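You operate a simulated robot arm through the tools that you are given. There is no shell and no other tool.

You run a simulated robot arm. Do the job below in one go: nothing can be reset, and whatever is moved stays where it is left.

TASK
Tare the empty red pot and fill it with about 500 g of soil.
Fine: leave it on the filler's plate and swing the spout aside again. Where these are worked on the way, their far stop is far enough and under half their travel is too little: filler spout.

It is judged by the outcome, as a careful person would: the job done as asked, and still so three seconds after it is handed in. It fails if anything else is knocked over, pushed out of place, dropped, spilled or broken.

THE ROBOT
A 6-joint arm with a fingered hand, fixed in place. Base frame: the origin is at the foot of the arm, x ahead of it, y to its left, z up; the work surface is at about z = 760. Readings come in mm, rad, newtons and seconds.
With the tool pointing down near the work surface it reaches from about 340 to 820 mm from the base axis. Its first joint turns from -2.897 to 2.897 rad. Payload 4 kg.
Tool frame: the origin (TCP) lies between the finger pads and is the grasp point; the fingertips stand 26 mm ahead of it; z points along the fingers, y is the line along which they close. Largest opening 132 mm; the body of the gripper starts 73 mm behind the TCP. The gripper is a hand of 5 fingers: y runs from the thumb to the fingers, the wrist lies at [0, 0, -239] in the tool frame.
Orientation is that of the tool frame in the base frame, as a unit quaternion [x, y, z, w]. With the fingers straight down and closing along the base's y, the tool's x points along the base's -x, its y along +y and its z along -z.

THE INTERFACE
- The arm moves only by the tool servo_tool. Its argument "plan" is a list that holds one entry, the list of rows, each a list of 6 numbers: the shift along the base's x, y, z in mm, then the turn, a rotation vector about the base's x, y, z in rad. In form: [[[x, y, z, ax, ay, az], ...]]. A call has 1 to 20 rows; each row shifts and turns the commanded pose from where the row before left it. A row lasts 0.2 s, in which the tool goes at most 50 mm and 0.15 rad; a call with a longer step from one row to the next is refused whole. Where a pose cannot be reached the arm comes as near as it can. A force on the tool above 60 N (or 10 N above the force at the start of the call, whichever is more), or a blocked arm, ends the call early, and 0.2 s more pass. In this call time passes only in rows, and 0.2 s behind the last. The reply holds the time, the measured pose of the TCP, the force on the tool along the base axes, the opening and the grip force, in the units named above and with some noise, with the torque about the TCP (base axes, N m) and any sound that the robot's microphone picked up, and new pictures: "show" is both (left out), scene, wrist or none.
- Cameras (640 x 400 px; columns grow to the right, rows downward): "scene" is fixed at [222.1, 499.3, 1565.4]; the picture's right is [-0.81, -0.59, 0.00], its down [-0.47, 0.64, -0.61] and it looks along [0.36, -0.49, -0.79] (base axes); focal length 214 px, centre (320, 200). "wrist" rides on the gripper at [85, 2, -97] in the tool frame; the picture's right is [-0.02, 1.00, 0.00], its down [-0.75, -0.01, -0.66] and it looks along [-0.66, -0.01, 0.75] (tool axes); focal length 270 px, centre (320, 200). There is no depth. A picture from a camera that has moved, and an enlarged one, comes with that camera's place and axes in the base frame and with its lens.
- move_fingers(finger1, finger2, finger3, finger4, thumb_bend): sets how far each is bent, from 0 (flat) to 1 (curled in); at 0.3 the hand is open as for a grip, at 0.7 the pads meet at the TCP. One left out holds its place. A second passes; each finger stops where it meets its share of the squeeze, and holds until it gets a number again. It is the only way to open and close the hand. It gives what a move gives, with no picture; readings hold the bend of each and the force on the fingers (four entries, about 0 where the hand has none), thumb and palm.
- close_up(camera, box): a new picture of the part [left, top, right, bottom] of that camera's present view, enlarged. The clock stands still meanwhile.
- finish_job(): hands the job in; it is judged then, once.

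Places have to be worked out from the pictures, the camera data and where the tool is seen. Open the gripper and draw the arm clear of the work before you hand the job in, unless the task says otherwise.

The tools are called after ">>>" by a JSON object that holds its "name" and its "arguments". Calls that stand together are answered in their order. servo_tool: Moves the arm, as the interface text tells. Its arguments: {"type":"object","properties":{"plan":{"type":"array"},"show":{"type":"string","enum":["both","scene","wrist","none"]}},"required":["plan"]} The other tools are called the same way: move_fingers (finger1, finger2, finger3, finger4, thumb_bend) moves the fingers one by one; close_up (camera, box) takes an enlarged picture of a part of a camera's view; finish_job () hands the job in.

At the start:

```text
clock: 0.0
tool_pos: [363.7, 104.5, 1321.2]
ee_rot: [-0.001, 1.0, 0.001, 0.001]
wrist_force: [-0.5, 0.2, 0.3]
torque: [0.0, 0.0, 0.01]
opening: 131.9
grasp_force: 0.0
shape: jaw
bend: [0.3, 0.3, 0.3, 0.3, 0.3]
finger forces: [0.0, 0.1, 0.0, 0.0, 0.0, 0.1]
```

scene: 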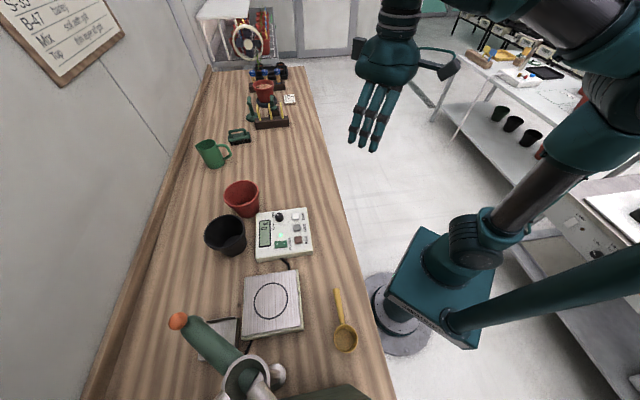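
wrist: 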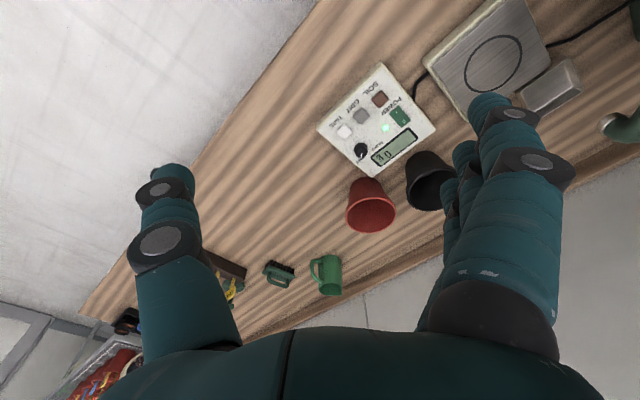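

I start by looking closely at the control panel, the filler and the pots before moving.

>>> {"name": "close_up", "arguments": {"camera": "scene", "box": [180, 170, 340, 270]}}

>>> {"name": "close_up", "arguments": {"camera": "scene", "box": [140, 240, 396, 400]}}

>>> {"name": "close_up", "arguments": {"camera": "wrist", "box": [310, 50, 470, 150]}}

>>> {"name": "close_up", "arguments": {"camera": "scene", "box": [0, 0, 160, 100]}}

>>> {"name": "close_up", "arguments": {"camera": "scene", "box": [180, 60, 340, 160]}}

```text
4.00 times, centred on (260, 220) of scene
camera zoom: at [222.1, 499.3, 1565.4], right [-0.81, -0.59, 0.0], down [-0.47, 0.64, -0.61], along [0.36, -0.49, -0.79], focal length 858 px, centre (560, 120)
```

zoom: 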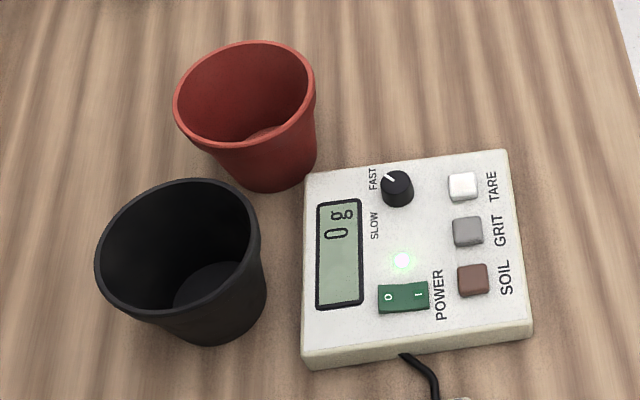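

```text
2.50 times, centred on (268, 320) of scene
camera zoom: at [222.1, 499.3, 1565.4], right [-0.81, -0.59, 0.0], down [-0.47, 0.64, -0.61], along [0.36, -0.49, -0.79], focal length 536 px, centre (450, -100)
```

zoom: 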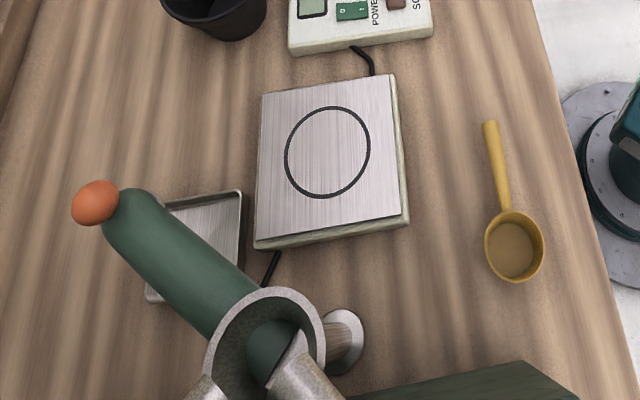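

```text
4.00 times, centred on (390, 100) of wrist
camera zoom: at [279.0, 107.4, 1418.2], right [0.02, 1.0, 0.0], down [0.75, -0.02, 0.66], along [0.66, -0.01, -0.75], focal length 1081 px, centre (40, 600)
```

zoom: 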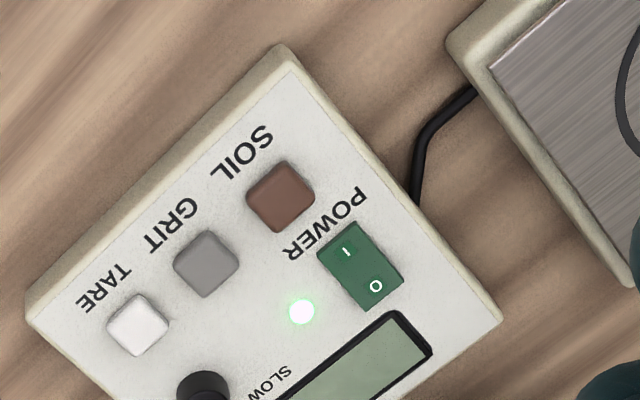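

```text
4.00 times, centred on (80, 50) of scene
camera zoom: at [222.1, 499.3, 1565.4], right [-0.81, -0.59, 0.0], down [-0.47, 0.64, -0.61], along [0.36, -0.49, -0.79], focal length 858 px, centre (1280, 800)
```

zoom: 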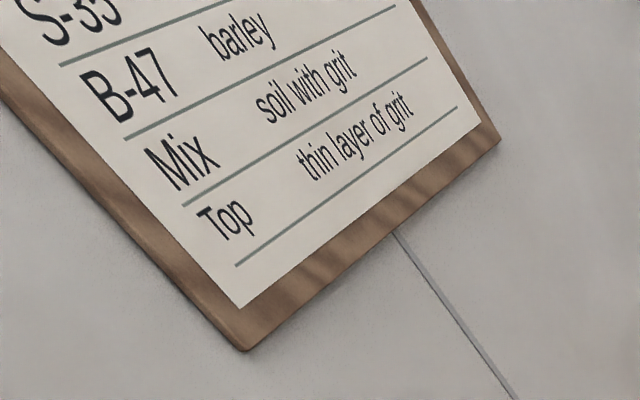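

```text
4.00 times, centred on (260, 110) of scene
camera zoom: at [222.1, 499.3, 1565.4], right [-0.81, -0.59, 0.0], down [-0.47, 0.64, -0.61], along [0.36, -0.49, -0.79], focal length 858 px, centre (560, 560)
```

zoom: 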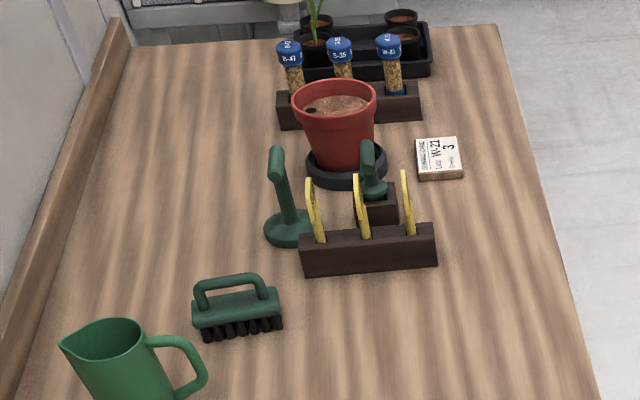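

The panel is already on (LED lit, "0 g"), the empty red pot sits at about (832, 245), the plate is around (454, 468), and the spout with its orange knob is parked over the tray. I turn the wrist toward the filler to see its shape better.

>>> {"name": "servo_tool", "arguments": {"plan": [[[0, 0, 0, 0, 0, 0.15], [0, 0, 0, 0, 0, 0.15], [0, 0, 0, 0, 0, 0.15], [0, 0, 0, 0, 0, 0.15], [0, 0, 0, 0, 0, 0.15], [0, 0, 0, 0, 0, 0.15], [0, 0, 0, 0, 0, 0.15], [0, 0, 0, 0, 0, 0.15]]], "show": "both"}}

```text
clock: 1.8
tool_pos: [363.5, 103.6, 1321.2]
ee_rot: [-0.566, 0.824, 0.002, 0.001]
wrist_force: [0.3, 0.2, -0.2]
torque: [0.0, -0.04, 0.01]
opening: 131.8
grasp_force: 0.1
shape: jaw
bend: [0.3, 0.3, 0.3, 0.3, 0.3]
finger forces: [0.1, 0.0, 0.0, 0.0, 0.0, 0.1]
camera wrist: at [331.6, 27.0, 1418.4], right [-0.93, 0.38, 0.0], down [0.29, 0.7, 0.66], along [0.25, 0.61, -0.75], focal length 270 px, centre (320, 200)
```

scene: 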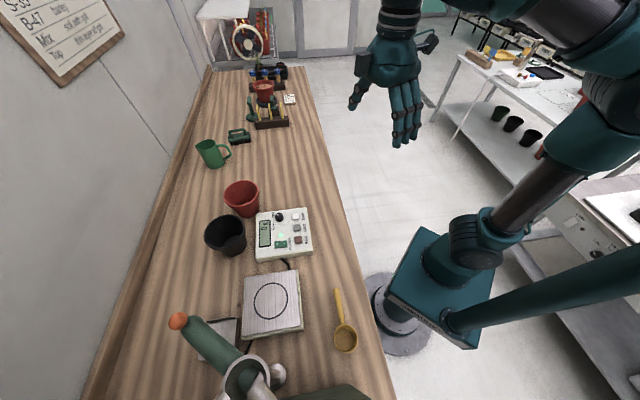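
wrist: 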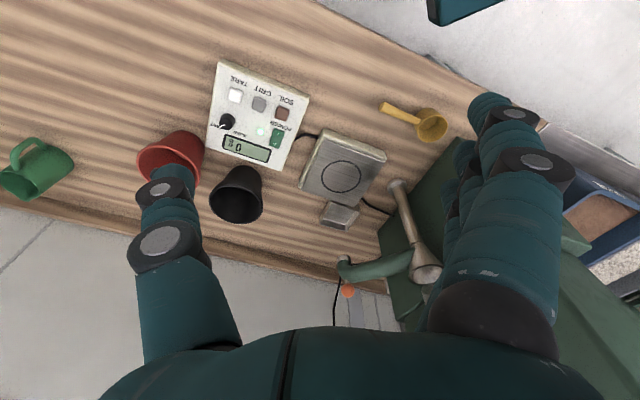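

The filler's column and the green spout with the orange knob are now in view. I enlarge that area.

>>> {"name": "close_up", "arguments": {"camera": "wrist", "box": [290, 160, 482, 280]}}

>>> {"name": "close_up", "arguments": {"camera": "wrist", "box": [130, 50, 402, 220]}}

>>> {"name": "close_up", "arguments": {"camera": "scene", "box": [150, 290, 310, 400]}}

```text
3.33 times, centred on (386, 220) of wrist
camera zoom: at [331.6, 27.0, 1418.4], right [-0.93, 0.38, 0.0], down [0.29, 0.7, 0.66], along [0.25, 0.61, -0.75], focal length 901 px, centre (100, 133)
```

zoom: 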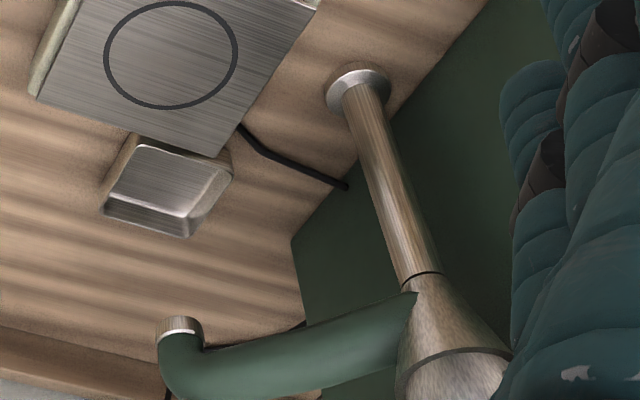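

```text
2.35 times, centred on (266, 135) of wrist
camera zoom: at [331.6, 27.0, 1418.4], right [-0.93, 0.38, 0.0], down [0.29, 0.7, 0.66], along [0.25, 0.61, -0.75], focal length 636 px, centre (447, 353)
```

zoom: 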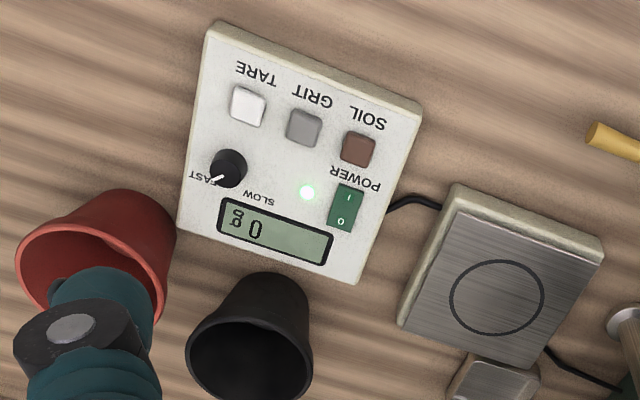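

```text
3.64 times, centred on (230, 345) of scene
camera zoom: at [222.1, 499.3, 1565.4], right [-0.81, -0.59, 0.0], down [-0.47, 0.64, -0.61], along [0.36, -0.49, -0.79], focal length 780 px, centre (647, -327)
```

zoom: 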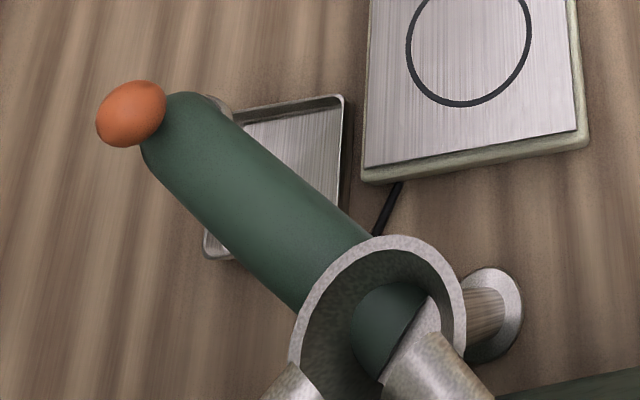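

The column is at about (305, 595), the knob at about (498, 614, 1069) and the nozzle near z 970, with the column-to-plate distance matching the spout radius. Next I move the wrist camera over to look at the red pot and panel squarely.

>>> {"name": "servo_tool", "arguments": {"plan": [[[23.7, 7.3, -17, 0, 0, -0.0914], [23.7, 7.3, -17, 0, 0, -0.0914], [23.7, 7.3, -17, 0, 0, -0.0914], [23.7, 7.3, -17, 0, 0, -0.0914], [23.7, 7.3, -17, 0, 0, -0.0914], [23.7, 7.3, -17, 0, 0, -0.0914], [23.7, 7.3, -17, 0, 0, -0.0914], [23.7, 7.3, -17, 0, 0, -0.0914], [23.7, 7.3, -17, 0, 0, -0.0914], [23.7, 7.3, -17, 0, 0, -0.0914]]], "show": "both"}}

```text
clock: 4.0
tool_pos: [601.3, 178.5, 1152.6]
ee_rot: [-0.142, 0.99, 0.0, 0.002]
wrist_force: [0.1, 0.9, 0.9]
torque: [-0.05, 0.0, 0.02]
opening: 131.6
grasp_force: 0.0
shape: jaw
bend: [0.3, 0.3, 0.3, 0.3, 0.3]
finger forces: [0.0, 0.0, 0.0, 0.1, 0.0, 0.0]
camera wrist: at [519.1, 157.0, 1248.7], right [-0.26, 0.97, 0.0], down [0.73, 0.19, 0.66], along [0.64, 0.17, -0.75], focal length 270 px, centre (320, 200)
```

scene: 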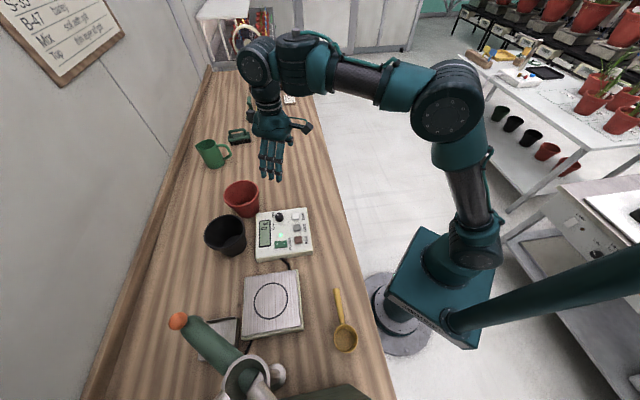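
wrist: 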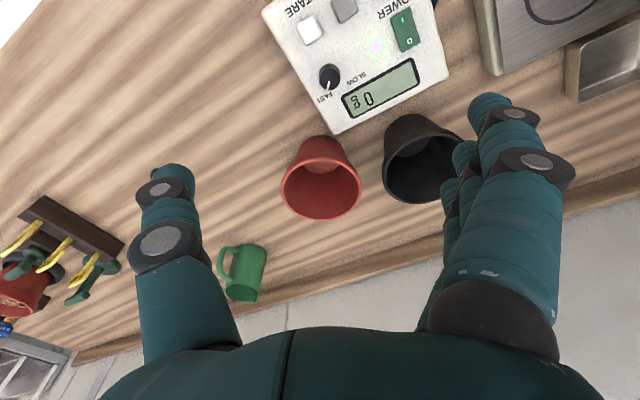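

The red pot is well centred in the wrist view now; I enlarge it to measure rim and base.

>>> {"name": "close_up", "arguments": {"camera": "wrist", "box": [240, 110, 400, 230]}}

>>> {"name": "close_up", "arguments": {"camera": "wrist", "box": [250, 0, 460, 140]}}

>>> {"name": "close_up", "arguments": {"camera": "scene", "box": [195, 165, 275, 265]}}

```text
3.33 times, centred on (320, 170) of wrist
camera zoom: at [519.1, 157.0, 1248.7], right [-0.26, 0.97, 0.0], down [0.73, 0.19, 0.66], along [0.64, 0.17, -0.75], focal length 901 px, centre (320, 300)
```

zoom: 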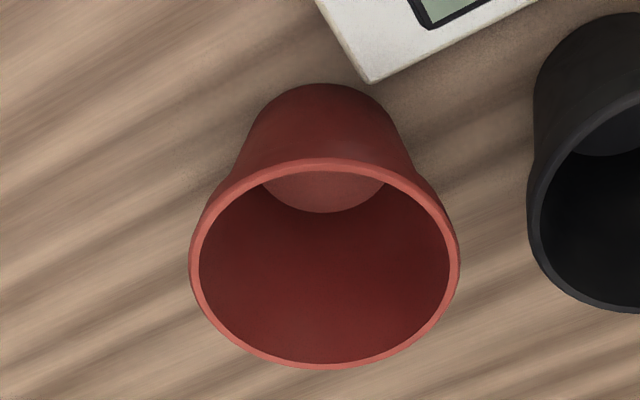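

```text
2.86 times, centred on (355, 70) of wrist
camera zoom: at [519.1, 157.0, 1248.7], right [-0.26, 0.97, 0.0], down [0.73, 0.19, 0.66], along [0.64, 0.17, -0.75], focal length 772 px, centre (220, 571)
```

zoom: 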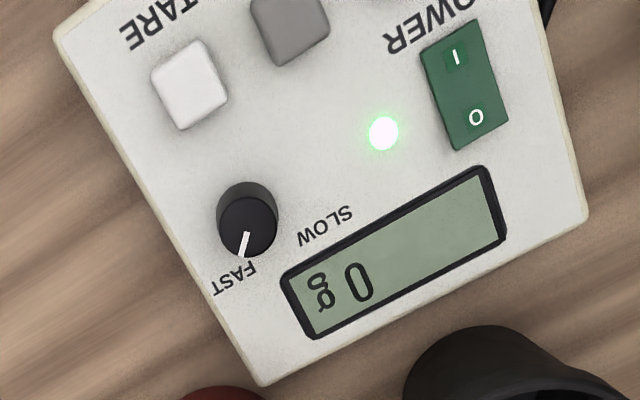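

```text
4.00 times, centred on (235, 215) of scene
camera zoom: at [222.1, 499.3, 1565.4], right [-0.81, -0.59, 0.0], down [-0.47, 0.64, -0.61], along [0.36, -0.49, -0.79], focal length 858 px, centre (660, 140)
```

zoom: 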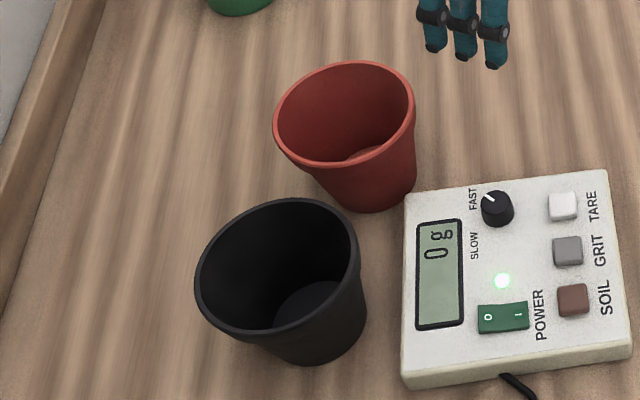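

The red pot's rim centre comes out at about (819, 238, 877) with a diameter of roughly 145 mm, too wide to span, so I will pinch its near wall with the fingers inside and the thumb outside. I turn the hand by -90° while moving above the near rim, then lean it to match the wall's taper.

>>> {"name": "servo_tool", "arguments": {"plan": [[[12.8, 3.4, -14.3, 0, 0, -0.131], [12.8, 3.4, -14.3, 0, 0, -0.131], [12.8, 3.4, -14.3, 0, 0, -0.131], [12.8, 3.4, -14.3, 0, 0, -0.131], [12.8, 3.4, -14.3, 0, 0, -0.131], [12.8, 3.4, -14.3, 0, 0, -0.131], [12.8, 3.4, -14.3, 0, 0, -0.131], [12.8, 3.4, -14.3, 0, 0, -0.131], [12.8, 3.4, -14.3, 0, 0, -0.131], [12.8, 3.4, -14.3, 0, 0, -0.131], [12.8, 3.4, -14.3, 0, 0, -0.131], [12.8, 3.4, -14.3, 0, 0, -0.131], [0, 0, 0, 0.0265, -0.0912, 0], [0, 0, 0, 0.0265, -0.0912, 0]]], "show": "both"}}

```text
clock: 7.0
tool_pos: [754.7, 218.8, 980.3]
ee_rot: [0.598, 0.796, 0.076, 0.059]
wrist_force: [0.2, 0.8, -0.4]
torque: [-0.01, 0.03, -0.01]
opening: 132.0
grasp_force: 0.0
shape: jaw
bend: [0.3, 0.3, 0.3, 0.3, 0.3]
finger forces: [0.0, 0.0, 0.0, 0.0, 0.1, 0.0]
camera wrist: at [714.9, 296.5, 1074.9], right [0.95, 0.25, 0.19], down [0.07, -0.76, 0.64], along [0.31, -0.6, -0.74], focal length 270 px, centre (320, 200)
```

scene: 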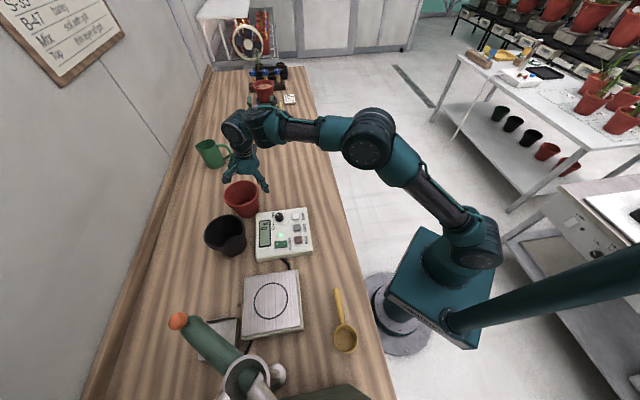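
wrist: 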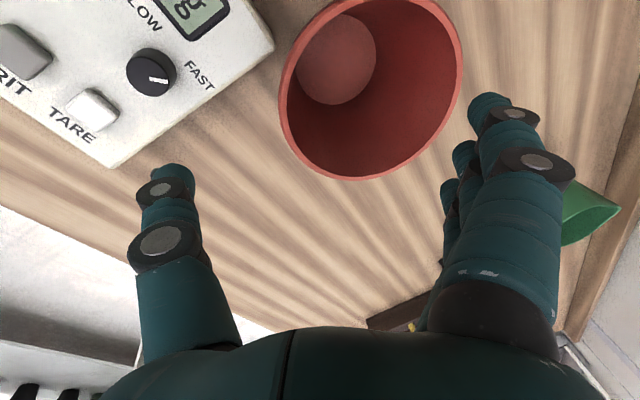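

The pose was reached well; the rim fit from this view gives centre about (817, 237) with radius 73, so the near wall is right under the TCP. I part-close the hand so it clears the panel and then lower it over the wall.

>>> {"name": "move_fingers", "arguments": {"finger1": 0.45, "finger2": 0.45, "finger3": 0.45, "finger4": 0.45, "thumb_bend": 0.5}}

>>> {"name": "servo_tool", "arguments": {"plan": [[[0, 0, -20, 0, 0, 0], [0, 0, -20, 0, 0, 0], [-1, 0, -20, 0, 0, 0], [-1, 0, -20, 0, 0, 0]]], "show": "both"}}

```text
clock: 8.0
tool_pos: [754.8, 217.5, 978.4]
ee_rot: [0.598, 0.796, 0.076, 0.058]
wrist_force: [0.1, 0.1, 0.2]
torque: [0.01, -0.05, -0.01]
opening: 83.8
grasp_force: 0.0
shape: fingers
bend: [0.45, 0.45, 0.45, 0.45, 0.5]
finger forces: [0.0, 0.1, 0.1, 0.0, 0.0, 0.0]
```

```text
clock: 9.0
tool_pos: [752.4, 219.2, 899.1]
ee_rot: [0.598, 0.796, 0.075, 0.058]
wrist_force: [0.1, -0.2, -0.3]
torque: [0.03, -0.03, 0.02]
opening: 83.7
grasp_force: 0.0
shape: fingers
bend: [0.45, 0.45, 0.45, 0.45, 0.5]
finger forces: [0.0, 0.0, 0.0, 0.1, 0.1, 0.0]
camera wrist: at [713.4, 296.1, 994.7], right [0.95, 0.25, 0.19], down [0.08, -0.76, 0.64], along [0.31, -0.6, -0.74], focal length 270 px, centre (320, 200)
```

scene: 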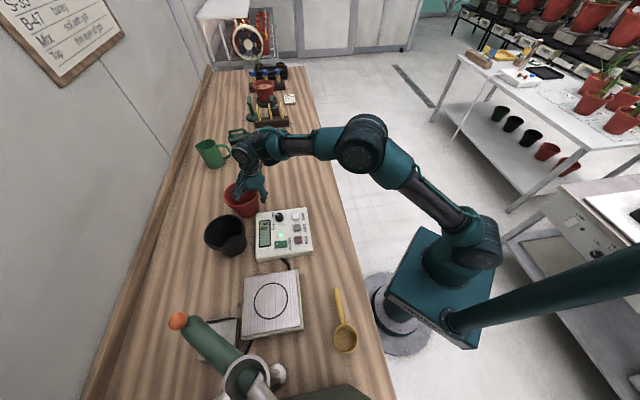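
wrist: 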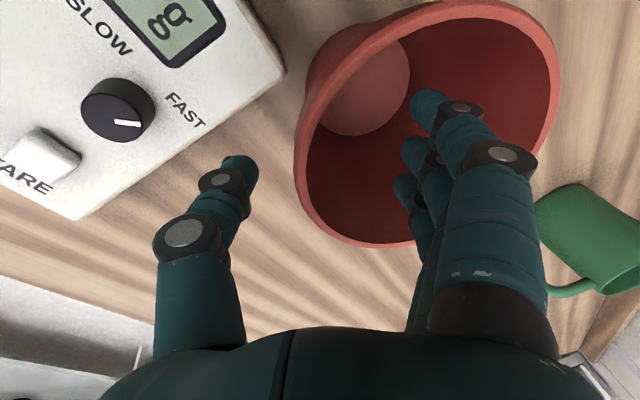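

The fingers are inside the rim and the thumb outside, both clear. I lower the remaining 40 mm.

>>> {"name": "servo_tool", "arguments": {"plan": [[[0, 0, -12, 0, 0, 0], [0, 0, -12, 0, 0, 0], [0, 0, -12, 0, 0, 0], [0, 0, -5, 0, 0, 0]]], "show": "both"}}

>>> {"name": "close_up", "arguments": {"camera": "scene", "box": [200, 130, 300, 230]}}

```text
clock: 10.0
tool_pos: [753.3, 218.5, 858.3]
ee_rot: [0.598, 0.796, 0.077, 0.058]
wrist_force: [0.9, 0.7, -0.4]
torque: [0.01, -0.01, -0.03]
opening: 83.9
grasp_force: 0.0
shape: fingers
bend: [0.45, 0.45, 0.45, 0.45, 0.5]
finger forces: [0.1, 0.0, 0.0, 0.0, 0.0, 0.0]
camera wrist: at [712.5, 295.8, 953.8], right [0.95, 0.25, 0.19], down [0.08, -0.76, 0.64], along [0.31, -0.6, -0.74], focal length 270 px, centre (320, 200)
```

scene: 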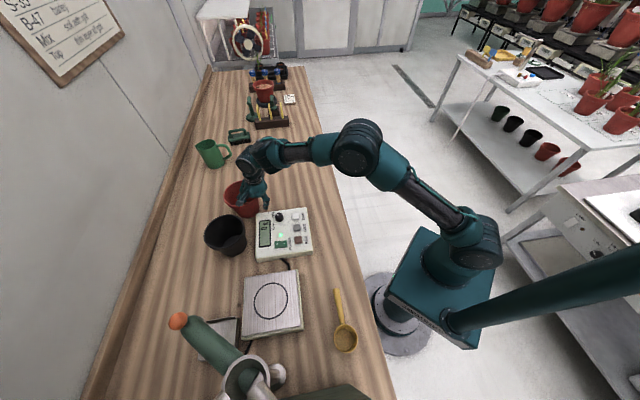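
wrist: 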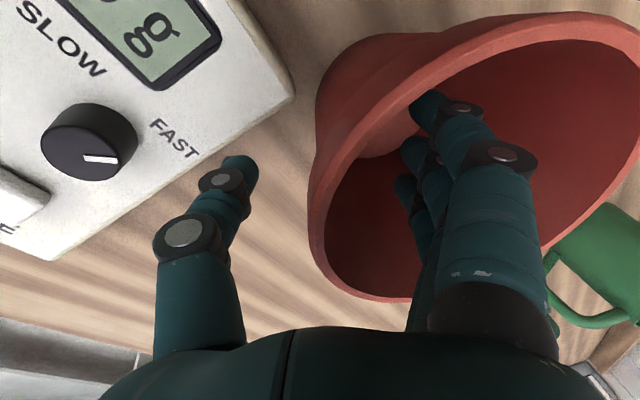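

```text
4.00 times, centred on (250, 180) of scene
camera zoom: at [222.1, 499.3, 1565.4], right [-0.81, -0.59, 0.0], down [-0.47, 0.64, -0.61], along [0.36, -0.49, -0.79], focal length 858 px, centre (600, 280)
```

zoom: 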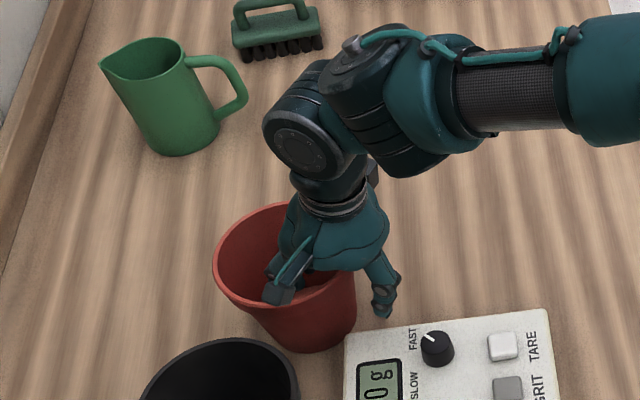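

Thumb and fingers straddle the near wall. I close gradually and watch the finger forces.

>>> {"name": "move_fingers", "arguments": {"finger1": 0.62, "finger2": 0.62, "finger3": 0.62, "finger4": 0.62, "thumb_bend": 0.64}}

>>> {"name": "servo_tool", "arguments": {"plan": [[[0, 0, 0, 0, 0, 0]]], "show": "wrist"}}

```text
clock: 11.0
tool_pos: [751.4, 218.2, 858.4]
ee_rot: [0.597, 0.796, 0.076, 0.059]
wrist_force: [-0.5, -0.4, 0.5]
torque: [-0.02, -0.01, -0.02]
opening: 38.7
grasp_force: 0.2
shape: fingers
bend: [0.62, 0.62, 0.62, 0.62, 0.64]
finger forces: [0.0, 0.0, 0.1, 0.0, 0.0, 0.2]
```

```text
clock: 11.4
tool_pos: [751.5, 217.5, 858.7]
ee_rot: [0.598, 0.796, 0.076, 0.058]
wrist_force: [0.3, -0.6, 0.7]
torque: [0.03, 0.0, 0.0]
opening: 38.6
grasp_force: 0.1
shape: fingers
bend: [0.62, 0.62, 0.62, 0.62, 0.64]
finger forces: [0.0, 0.0, 0.0, 0.1, 0.0, 0.0]
camera wrist: at [712.5, 295.8, 953.9], right [0.95, 0.25, 0.19], down [0.08, -0.76, 0.64], along [0.31, -0.6, -0.74], focal length 270 px, centre (320, 200)
```

wrist: 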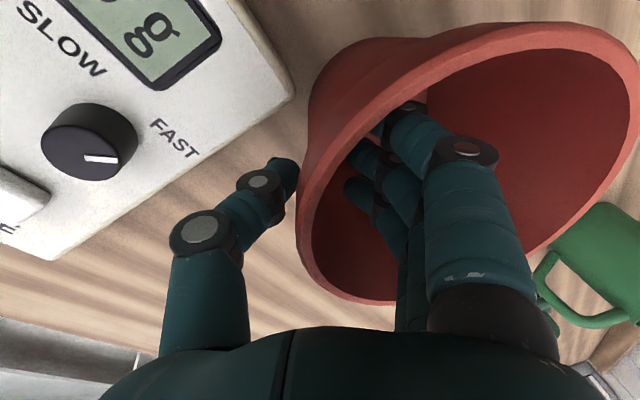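

The inner fingers have just touched the wall. I bring the thumb in first, then squeeze with the fingers.

>>> {"name": "move_fingers", "arguments": {"thumb_bend": 0.7}}

>>> {"name": "move_fingers", "arguments": {"finger1": 0.75, "finger2": 0.75, "finger3": 0.75, "finger4": 0.75, "thumb_bend": 0.78}}

>>> {"name": "servo_tool", "arguments": {"plan": [[[0, 0, 0, 0, 0, 0]]], "show": "both"}}

```text
clock: 12.4
tool_pos: [752.0, 217.2, 858.2]
ee_rot: [0.597, 0.796, 0.077, 0.058]
wrist_force: [0.0, -0.4, 0.7]
torque: [0.06, -0.05, 0.02]
opening: 34.9
grasp_force: 1.9
shape: fingers
bend: [0.61, 0.62, 0.62, 0.61, 0.69]
finger forces: [0.9, 0.0, 0.0, 0.9, 1.9, 0.1]
```

```text
clock: 13.4
tool_pos: [752.0, 218.7, 858.6]
ee_rot: [0.597, 0.796, 0.076, 0.058]
wrist_force: [-0.4, -0.8, -0.3]
torque: [0.03, 0.01, 0.02]
opening: 31.9
grasp_force: 19.6
shape: fingers
bend: [0.66, 0.73, 0.73, 0.65, 0.7]
finger forces: [6.5, 3.5, 3.3, 6.8, 19.5, 0.0]
```

```text
clock: 13.8
tool_pos: [752.4, 217.2, 858.9]
ee_rot: [0.598, 0.796, 0.076, 0.058]
wrist_force: [0.6, 0.7, 0.0]
torque: [-0.02, -0.01, 0.0]
opening: 31.8
grasp_force: 19.7
shape: fingers
bend: [0.66, 0.73, 0.73, 0.65, 0.7]
finger forces: [6.4, 3.5, 3.2, 6.9, 19.5, 0.0]
camera wrist: at [712.5, 295.8, 953.9], right [0.95, 0.25, 0.19], down [0.08, -0.76, 0.64], along [0.31, -0.6, -0.74], focal length 270 px, centre (320, 200)
```

scene: 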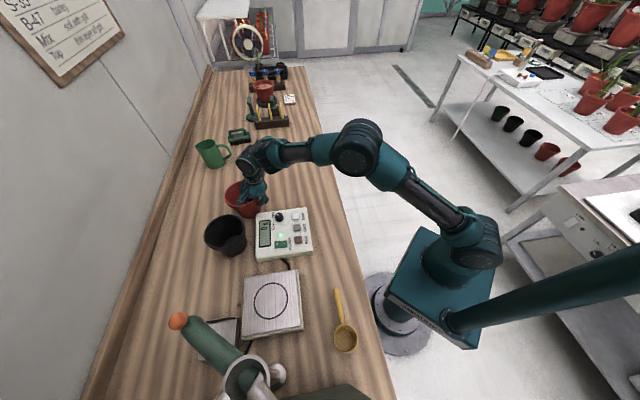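
wrist: 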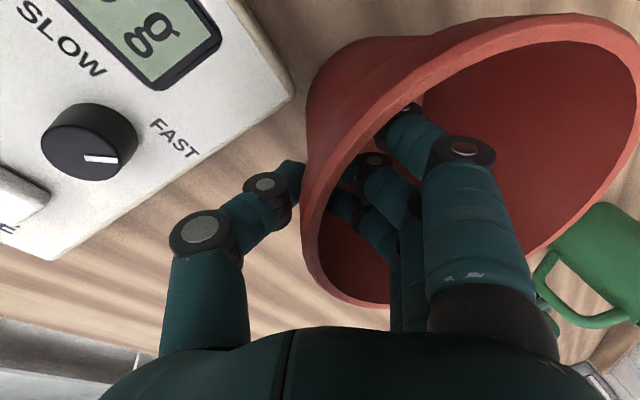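

The pot wall is held firmly, at about 19.6 N shared by all digits. I lift straight up slowly to check it comes along level.

>>> {"name": "servo_tool", "arguments": {"plan": [[[0, 0, 4, 0, 0, 0], [0, 0, 6, 0, 0, 0], [0, 0, 8, 0, 0, 0], [0, 0, 10, 0, 0, 0], [0, 0, 12, 0, 0, 0]]], "show": "both"}}

>>> {"name": "close_up", "arguments": {"camera": "scene", "box": [190, 120, 320, 230]}}

```text
clock: 15.0
tool_pos: [752.2, 218.6, 898.7]
ee_rot: [0.597, 0.796, 0.076, 0.057]
wrist_force: [-0.7, 0.2, -0.5]
torque: [-0.02, 0.04, 0.01]
opening: 31.6
grasp_force: 19.8
shape: fingers
bend: [0.66, 0.73, 0.73, 0.65, 0.7]
finger forces: [6.6, 3.6, 3.2, 6.8, 19.6, 0.0]
camera wrist: at [712.3, 296.0, 994.3], right [0.95, 0.25, 0.19], down [0.08, -0.76, 0.64], along [0.31, -0.6, -0.74], focal length 270 px, centre (320, 200)
```

scene: 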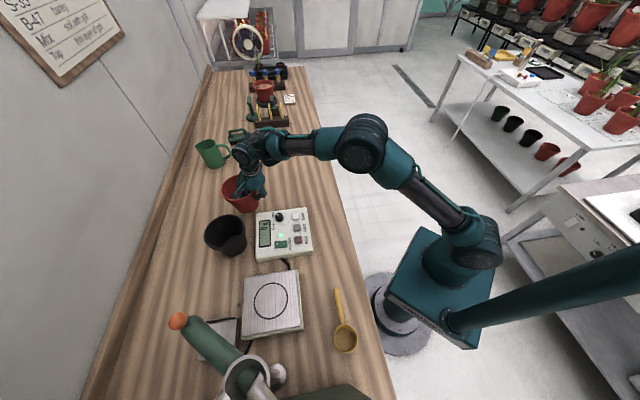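
wrist: 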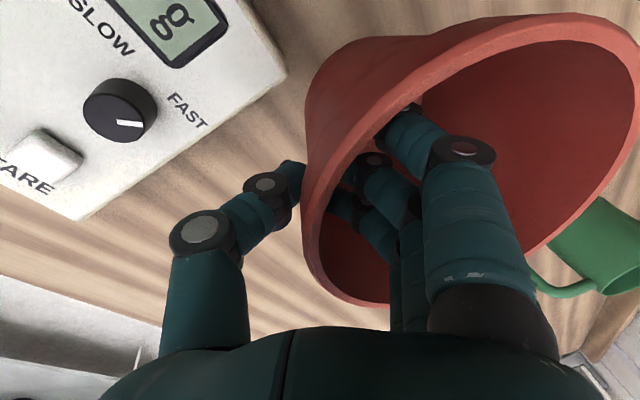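

```text
3.64 times, centred on (255, 175) of scene
camera zoom: at [222.1, 499.3, 1565.4], right [-0.81, -0.59, 0.0], down [-0.47, 0.64, -0.61], along [0.36, -0.49, -0.79], focal length 780 px, centre (556, 291)
```

zoom: 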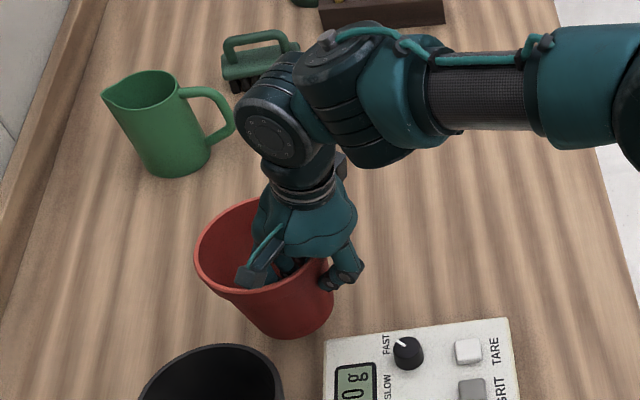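

The pot rises level with the hand. I lift it well clear of the black pot's rim before carrying it sideways.

>>> {"name": "servo_tool", "arguments": {"plan": [[[0, 0, 15, 0, 0, 0], [0, 0, 18, 0, 0, 0], [0, 0, 18, 0, 0, 0], [0, 0, 18, 0, 0, 0], [0, 0, 18, 0, 0, 0], [0, 0, 18, 0, 0, 0], [0, 0, 18, 0, 0, 0], [0, 0, 18, 0, 0, 0]]], "show": "both"}}

```text
clock: 16.8
tool_pos: [751.8, 219.2, 1038.2]
ee_rot: [0.597, 0.796, 0.076, 0.059]
wrist_force: [-0.5, -0.3, -0.6]
torque: [0.01, 0.02, 0.01]
opening: 31.4
grasp_force: 19.9
shape: fingers
bend: [0.66, 0.73, 0.73, 0.65, 0.7]
finger forces: [6.6, 3.6, 3.4, 6.9, 19.6, 0.0]
camera wrist: at [712.6, 296.6, 1134.6], right [0.95, 0.25, 0.19], down [0.08, -0.76, 0.64], along [0.31, -0.6, -0.74], focal length 270 px, centre (320, 200)
```

scene: 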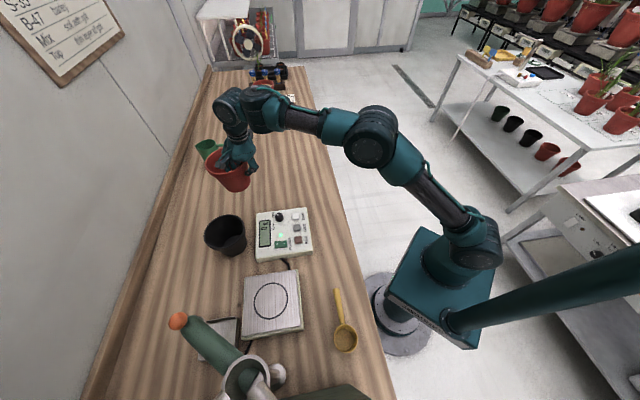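
wrist: 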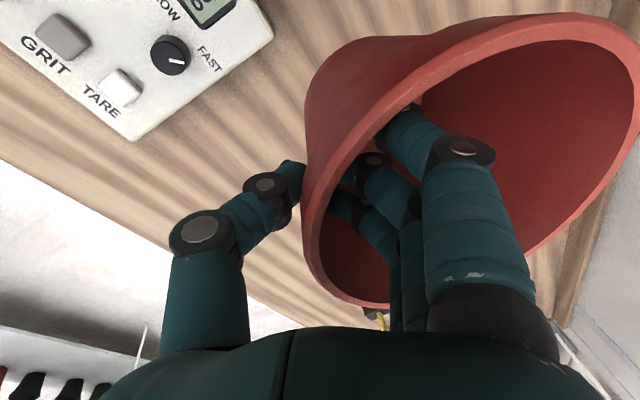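

The pot is held steadily at about 940 mm base height. I carry it toward the plate, yawing with the arm, stopping a little short on height to look.

>>> {"name": "servo_tool", "arguments": {"plan": [[[-21.7, 12.3, 0, 0, 0, 0.0324], [-21.7, 12.3, 0, 0, 0, 0.0324], [-21.7, 12.3, 0, 0, 0, 0.0324], [-21.7, 12.3, 0, 0, 0, 0.0324], [-21.7, 12.3, 0, 0, 0, 0.0324], [-21.7, 12.3, 0, 0, 0, 0.0324], [-21.7, 12.3, 0, 0, 0, 0.0324], [-21.7, 12.3, 0, 0, 0, 0.0324], [-21.7, 12.3, 0, 0, 0, 0.0324], [-21.7, 12.3, 0, 0, 0, 0.0324], [-21.7, 12.3, 0, 0, 0, 0.0324], [-21.7, 12.3, 0, 0, 0, 0.0324], [-21.7, 12.3, 0, 0, 0, 0.0324], [-21.7, 12.3, 0, 0, 0, 0.0324]]], "show": "both"}}

```text
clock: 19.8
tool_pos: [447.8, 390.3, 1036.7]
ee_rot: [0.402, 0.911, 0.087, 0.04]
wrist_force: [-0.2, 0.3, 0.0]
torque: [-0.04, 0.01, 0.02]
opening: 31.4
grasp_force: 20.4
shape: fingers
bend: [0.66, 0.73, 0.73, 0.65, 0.7]
finger forces: [6.8, 3.5, 3.3, 7.0, 19.5, 0.1]
camera wrist: at [378.7, 443.0, 1133.6], right [0.74, 0.65, 0.19], down [0.4, -0.65, 0.64], along [0.54, -0.4, -0.74], focal length 270 px, centre (320, 200)
```

scene: 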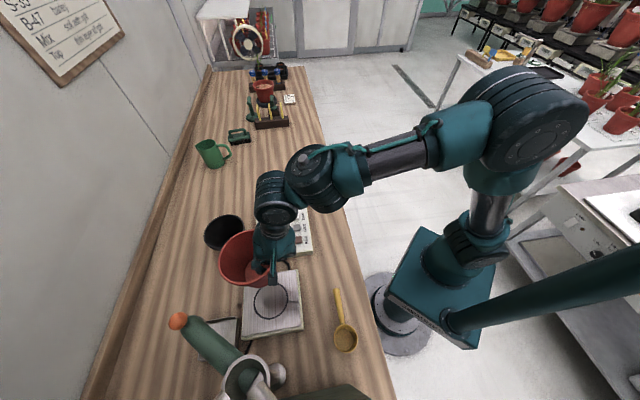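
wrist: 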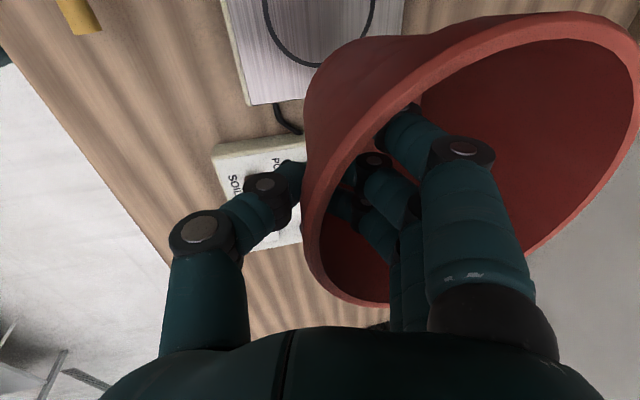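

The plate circle's centre works out to about (450, 462) from this view. I check the held pot against the plate in the fixed camera.

>>> {"name": "close_up", "arguments": {"camera": "scene", "box": [200, 200, 360, 300]}}

>>> {"name": "close_up", "arguments": {"camera": "wrist", "box": [200, 0, 440, 150]}}

```text
4.00 times, centred on (280, 250) of scene
camera zoom: at [222.1, 499.3, 1565.4], right [-0.81, -0.59, 0.0], down [-0.47, 0.64, -0.61], along [0.36, -0.49, -0.79], focal length 858 px, centre (480, 0)
```

zoom: 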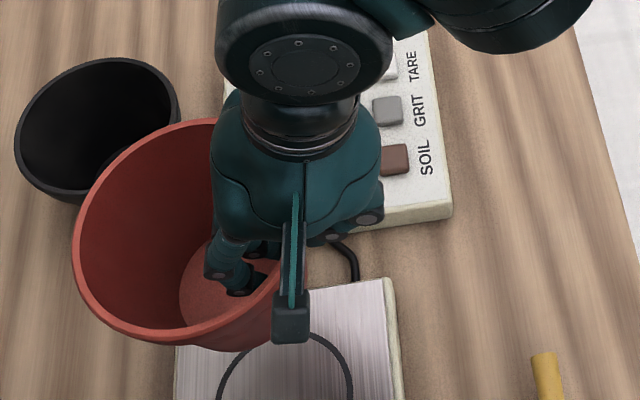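

```text
2.67 times, centred on (320, 75) of wrist
camera zoom: at [378.7, 443.0, 1133.6], right [0.74, 0.65, 0.19], down [0.4, -0.65, 0.64], along [0.54, -0.4, -0.74], focal length 721 px, centre (320, 533)
```

zoom: 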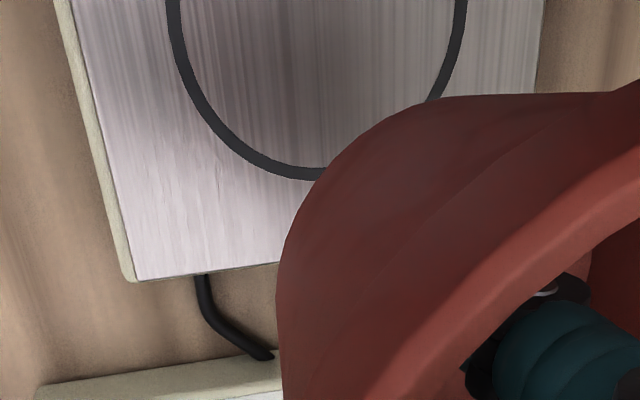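

The predicted pot centre (TCP + 65 mm outward) matches the picture within about 2 mm. I shift it over the circle centre and lower most of the way.

>>> {"name": "servo_tool", "arguments": {"plan": [[[-15.2, 9.3, 0, 0, 0, 0], [-15.2, 9.3, 0, 0, 0, 0], [-15.2, 9.3, 0, 0, 0, 0], [0, 0, -20, 0, 0, 0], [0, 0, -20, 0, 0, 0], [0, 0, -20, 0, 0, 0], [0, 0, -20, 0, 0, 0], [0, 0, -18, 0, 0, 0]]], "show": "both"}}

>>> {"name": "close_up", "arguments": {"camera": "scene", "box": [200, 230, 360, 350]}}

>>> {"name": "close_up", "arguments": {"camera": "wrist", "box": [160, 0, 480, 200]}}

```text
clock: 21.6
tool_pos: [403.6, 416.2, 940.9]
ee_rot: [0.403, 0.91, 0.087, 0.04]
wrist_force: [0.5, -0.3, 0.3]
torque: [-0.03, 0.03, 0.0]
opening: 31.6
grasp_force: 20.4
shape: fingers
bend: [0.66, 0.73, 0.73, 0.65, 0.7]
finger forces: [7.0, 3.5, 3.3, 7.2, 19.5, 0.1]
camera wrist: at [334.0, 469.5, 1036.8], right [0.74, 0.65, 0.19], down [0.4, -0.65, 0.64], along [0.54, -0.4, -0.74], focal length 270 px, centre (320, 200)
```

scene: 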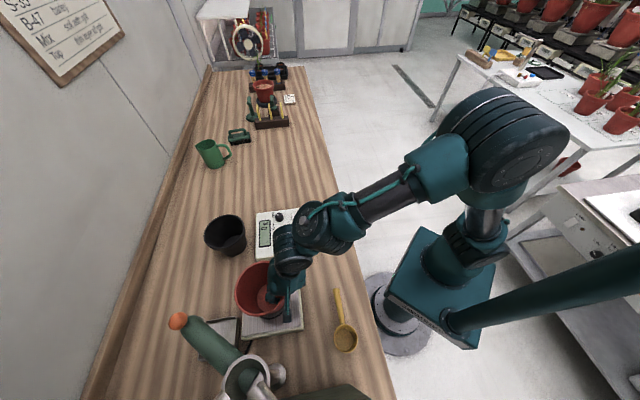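
wrist: 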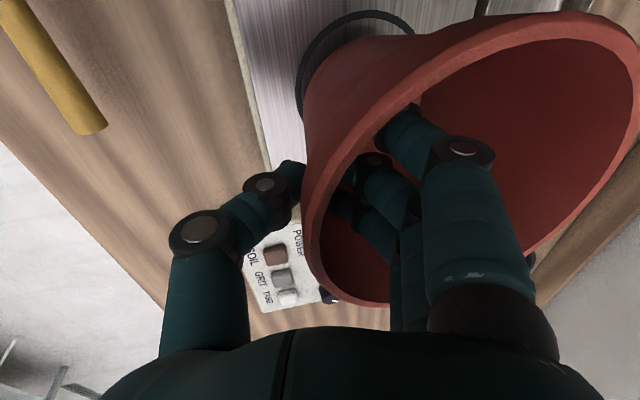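

```text
3.33 times, centred on (280, 290) of scene
camera zoom: at [222.1, 499.3, 1565.4], right [-0.81, -0.59, 0.0], down [-0.47, 0.64, -0.61], along [0.36, -0.49, -0.79], focal length 715 px, centre (453, -100)
```

zoom: 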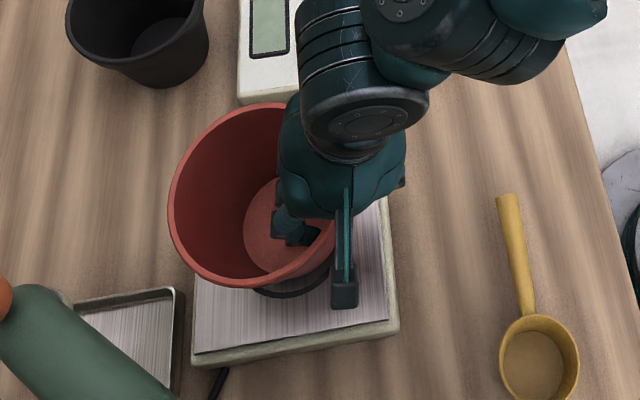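

```text
2.00 times, centred on (320, 100) of wrist
camera zoom: at [334.0, 469.5, 1036.8], right [0.74, 0.65, 0.19], down [0.4, -0.65, 0.64], along [0.54, -0.4, -0.74], focal length 541 px, centre (320, 400)
```

zoom: 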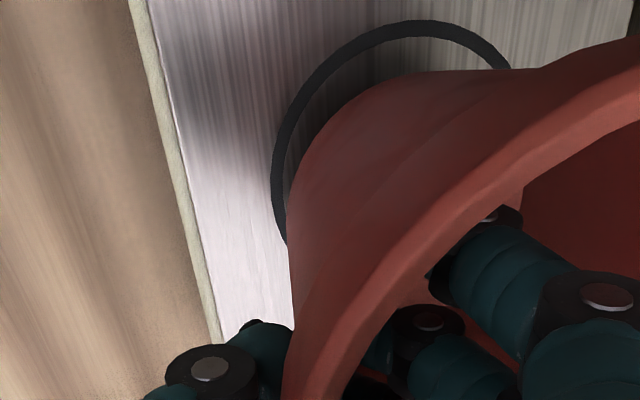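

The pot hovers centred over the ring, about 40 mm above. I lower gently and watch the force and display for contact.

>>> {"name": "servo_tool", "arguments": {"plan": [[[0, 0, -10, 0, 0, 0], [0, 0, -8, 0, 0, 0], [0, 0, -5, 0, 0, 0]]], "show": "wrist"}}

>>> {"name": "close_up", "arguments": {"camera": "scene", "box": [200, 200, 360, 350]}}

```text
clock: 22.4
tool_pos: [403.3, 418.2, 919.9]
ee_rot: [0.402, 0.911, 0.087, 0.04]
wrist_force: [0.1, -0.5, -0.9]
torque: [0.0, 0.03, 0.02]
opening: 31.4
grasp_force: 20.0
shape: fingers
bend: [0.66, 0.73, 0.73, 0.65, 0.7]
finger forces: [7.0, 3.6, 3.4, 7.2, 19.5, 0.0]
camera wrist: at [333.6, 470.8, 1014.9], right [0.74, 0.65, 0.19], down [0.4, -0.65, 0.64], along [0.54, -0.4, -0.74], focal length 270 px, centre (320, 200)
```

wrist: 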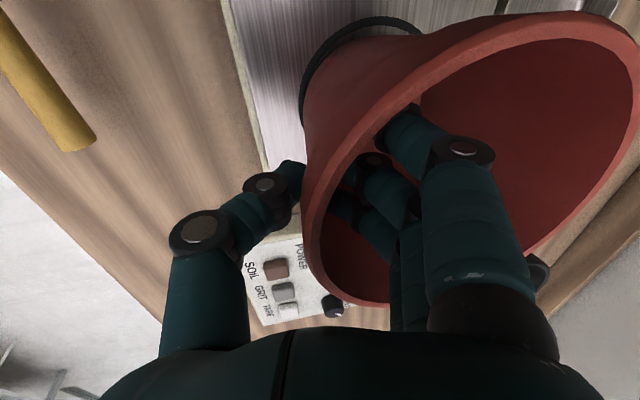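

```text
2.67 times, centred on (280, 275) of scene
camera zoom: at [222.1, 499.3, 1565.4], right [-0.81, -0.59, 0.0], down [-0.47, 0.64, -0.61], along [0.36, -0.49, -0.79], focal length 572 px, centre (427, 0)
```

zoom: 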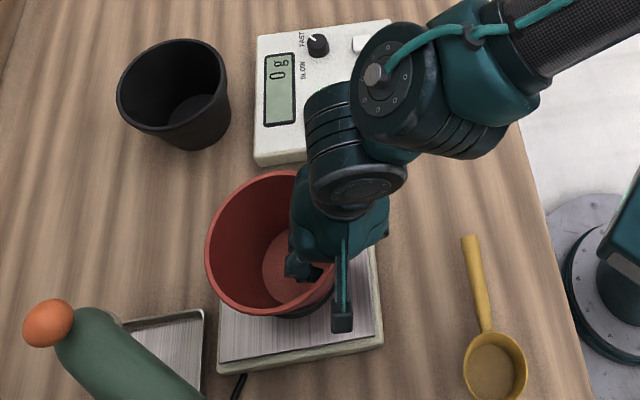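

Still no contact and the display reads 0 g. I continue down in small steps.

>>> {"name": "servo_tool", "arguments": {"plan": [[[0, 0, -4, 0, 0, 0], [0, 0, -4, 0, 0, 0]]], "show": "wrist"}}

>>> {"name": "close_up", "arguments": {"camera": "scene", "box": [220, 200, 320, 260]}}

```text
clock: 23.0
tool_pos: [402.5, 418.1, 911.6]
ee_rot: [0.403, 0.91, 0.087, 0.039]
wrist_force: [1.1, 0.1, 0.3]
torque: [0.04, -0.02, 0.01]
opening: 31.6
grasp_force: 20.0
shape: fingers
bend: [0.67, 0.73, 0.73, 0.66, 0.7]
finger forces: [7.7, 2.8, 2.7, 7.7, 19.4, 0.1]
camera wrist: at [333.7, 470.7, 1006.8], right [0.74, 0.65, 0.19], down [0.4, -0.65, 0.64], along [0.54, -0.4, -0.74], focal length 270 px, centre (320, 200)
```

wrist: 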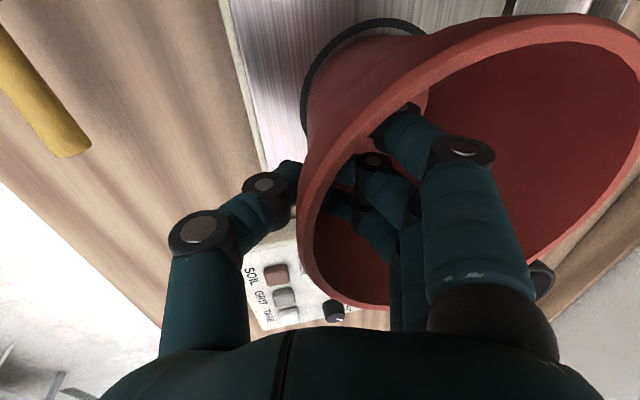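

```text
6.40 times, centred on (270, 230) of scene
camera zoom: at [222.1, 499.3, 1565.4], right [-0.81, -0.59, 0.0], down [-0.47, 0.64, -0.61], along [0.36, -0.49, -0.79], focal length 1373 px, centre (640, 8)
```

zoom: 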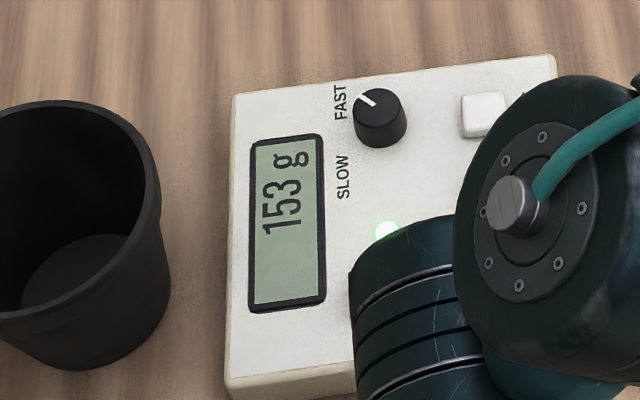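

The display now reads 153 g, so the pot is standing on the plate. I open the hand gently.

>>> {"name": "move_fingers", "arguments": {"finger1": 0.58, "finger2": 0.58, "finger3": 0.58, "finger4": 0.58, "thumb_bend": 0.58}}

>>> {"name": "close_up", "arguments": {"camera": "wrist", "box": [0, 0, 640, 400]}}

>>> {"name": "close_up", "arguments": {"camera": "scene", "box": [200, 200, 360, 350]}}

```text
clock: 24.0
tool_pos: [402.7, 417.1, 911.0]
ee_rot: [0.403, 0.91, 0.087, 0.04]
wrist_force: [0.1, -0.6, 0.3]
torque: [0.01, 0.0, 0.0]
opening: 52.8
grasp_force: 0.0
shape: fingers
bend: [0.57, 0.57, 0.57, 0.57, 0.57]
finger forces: [0.1, 0.1, 0.0, 0.0, 0.0, 0.0]
```

```text
1.00 times, centred on (320, 200) of wrist (not enlarged: the box is as wide or as high as the picture)
camera zoom: at [333.7, 470.7, 1006.8], right [0.74, 0.65, 0.19], down [0.4, -0.65, 0.64], along [0.54, -0.4, -0.74], focal length 270 px, centre (320, 200)
```

zoom: 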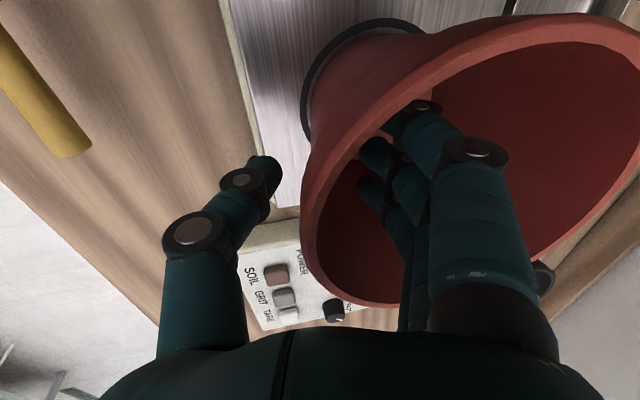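

```text
2.67 times, centred on (280, 275) of scene
camera zoom: at [222.1, 499.3, 1565.4], right [-0.81, -0.59, 0.0], down [-0.47, 0.64, -0.61], along [0.36, -0.49, -0.79], focal length 572 px, centre (427, 0)
```

zoom: 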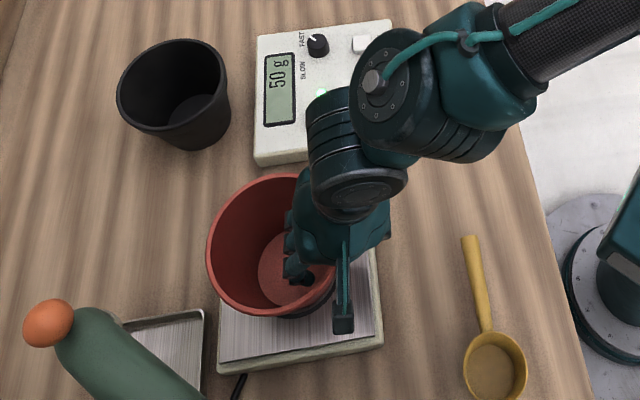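

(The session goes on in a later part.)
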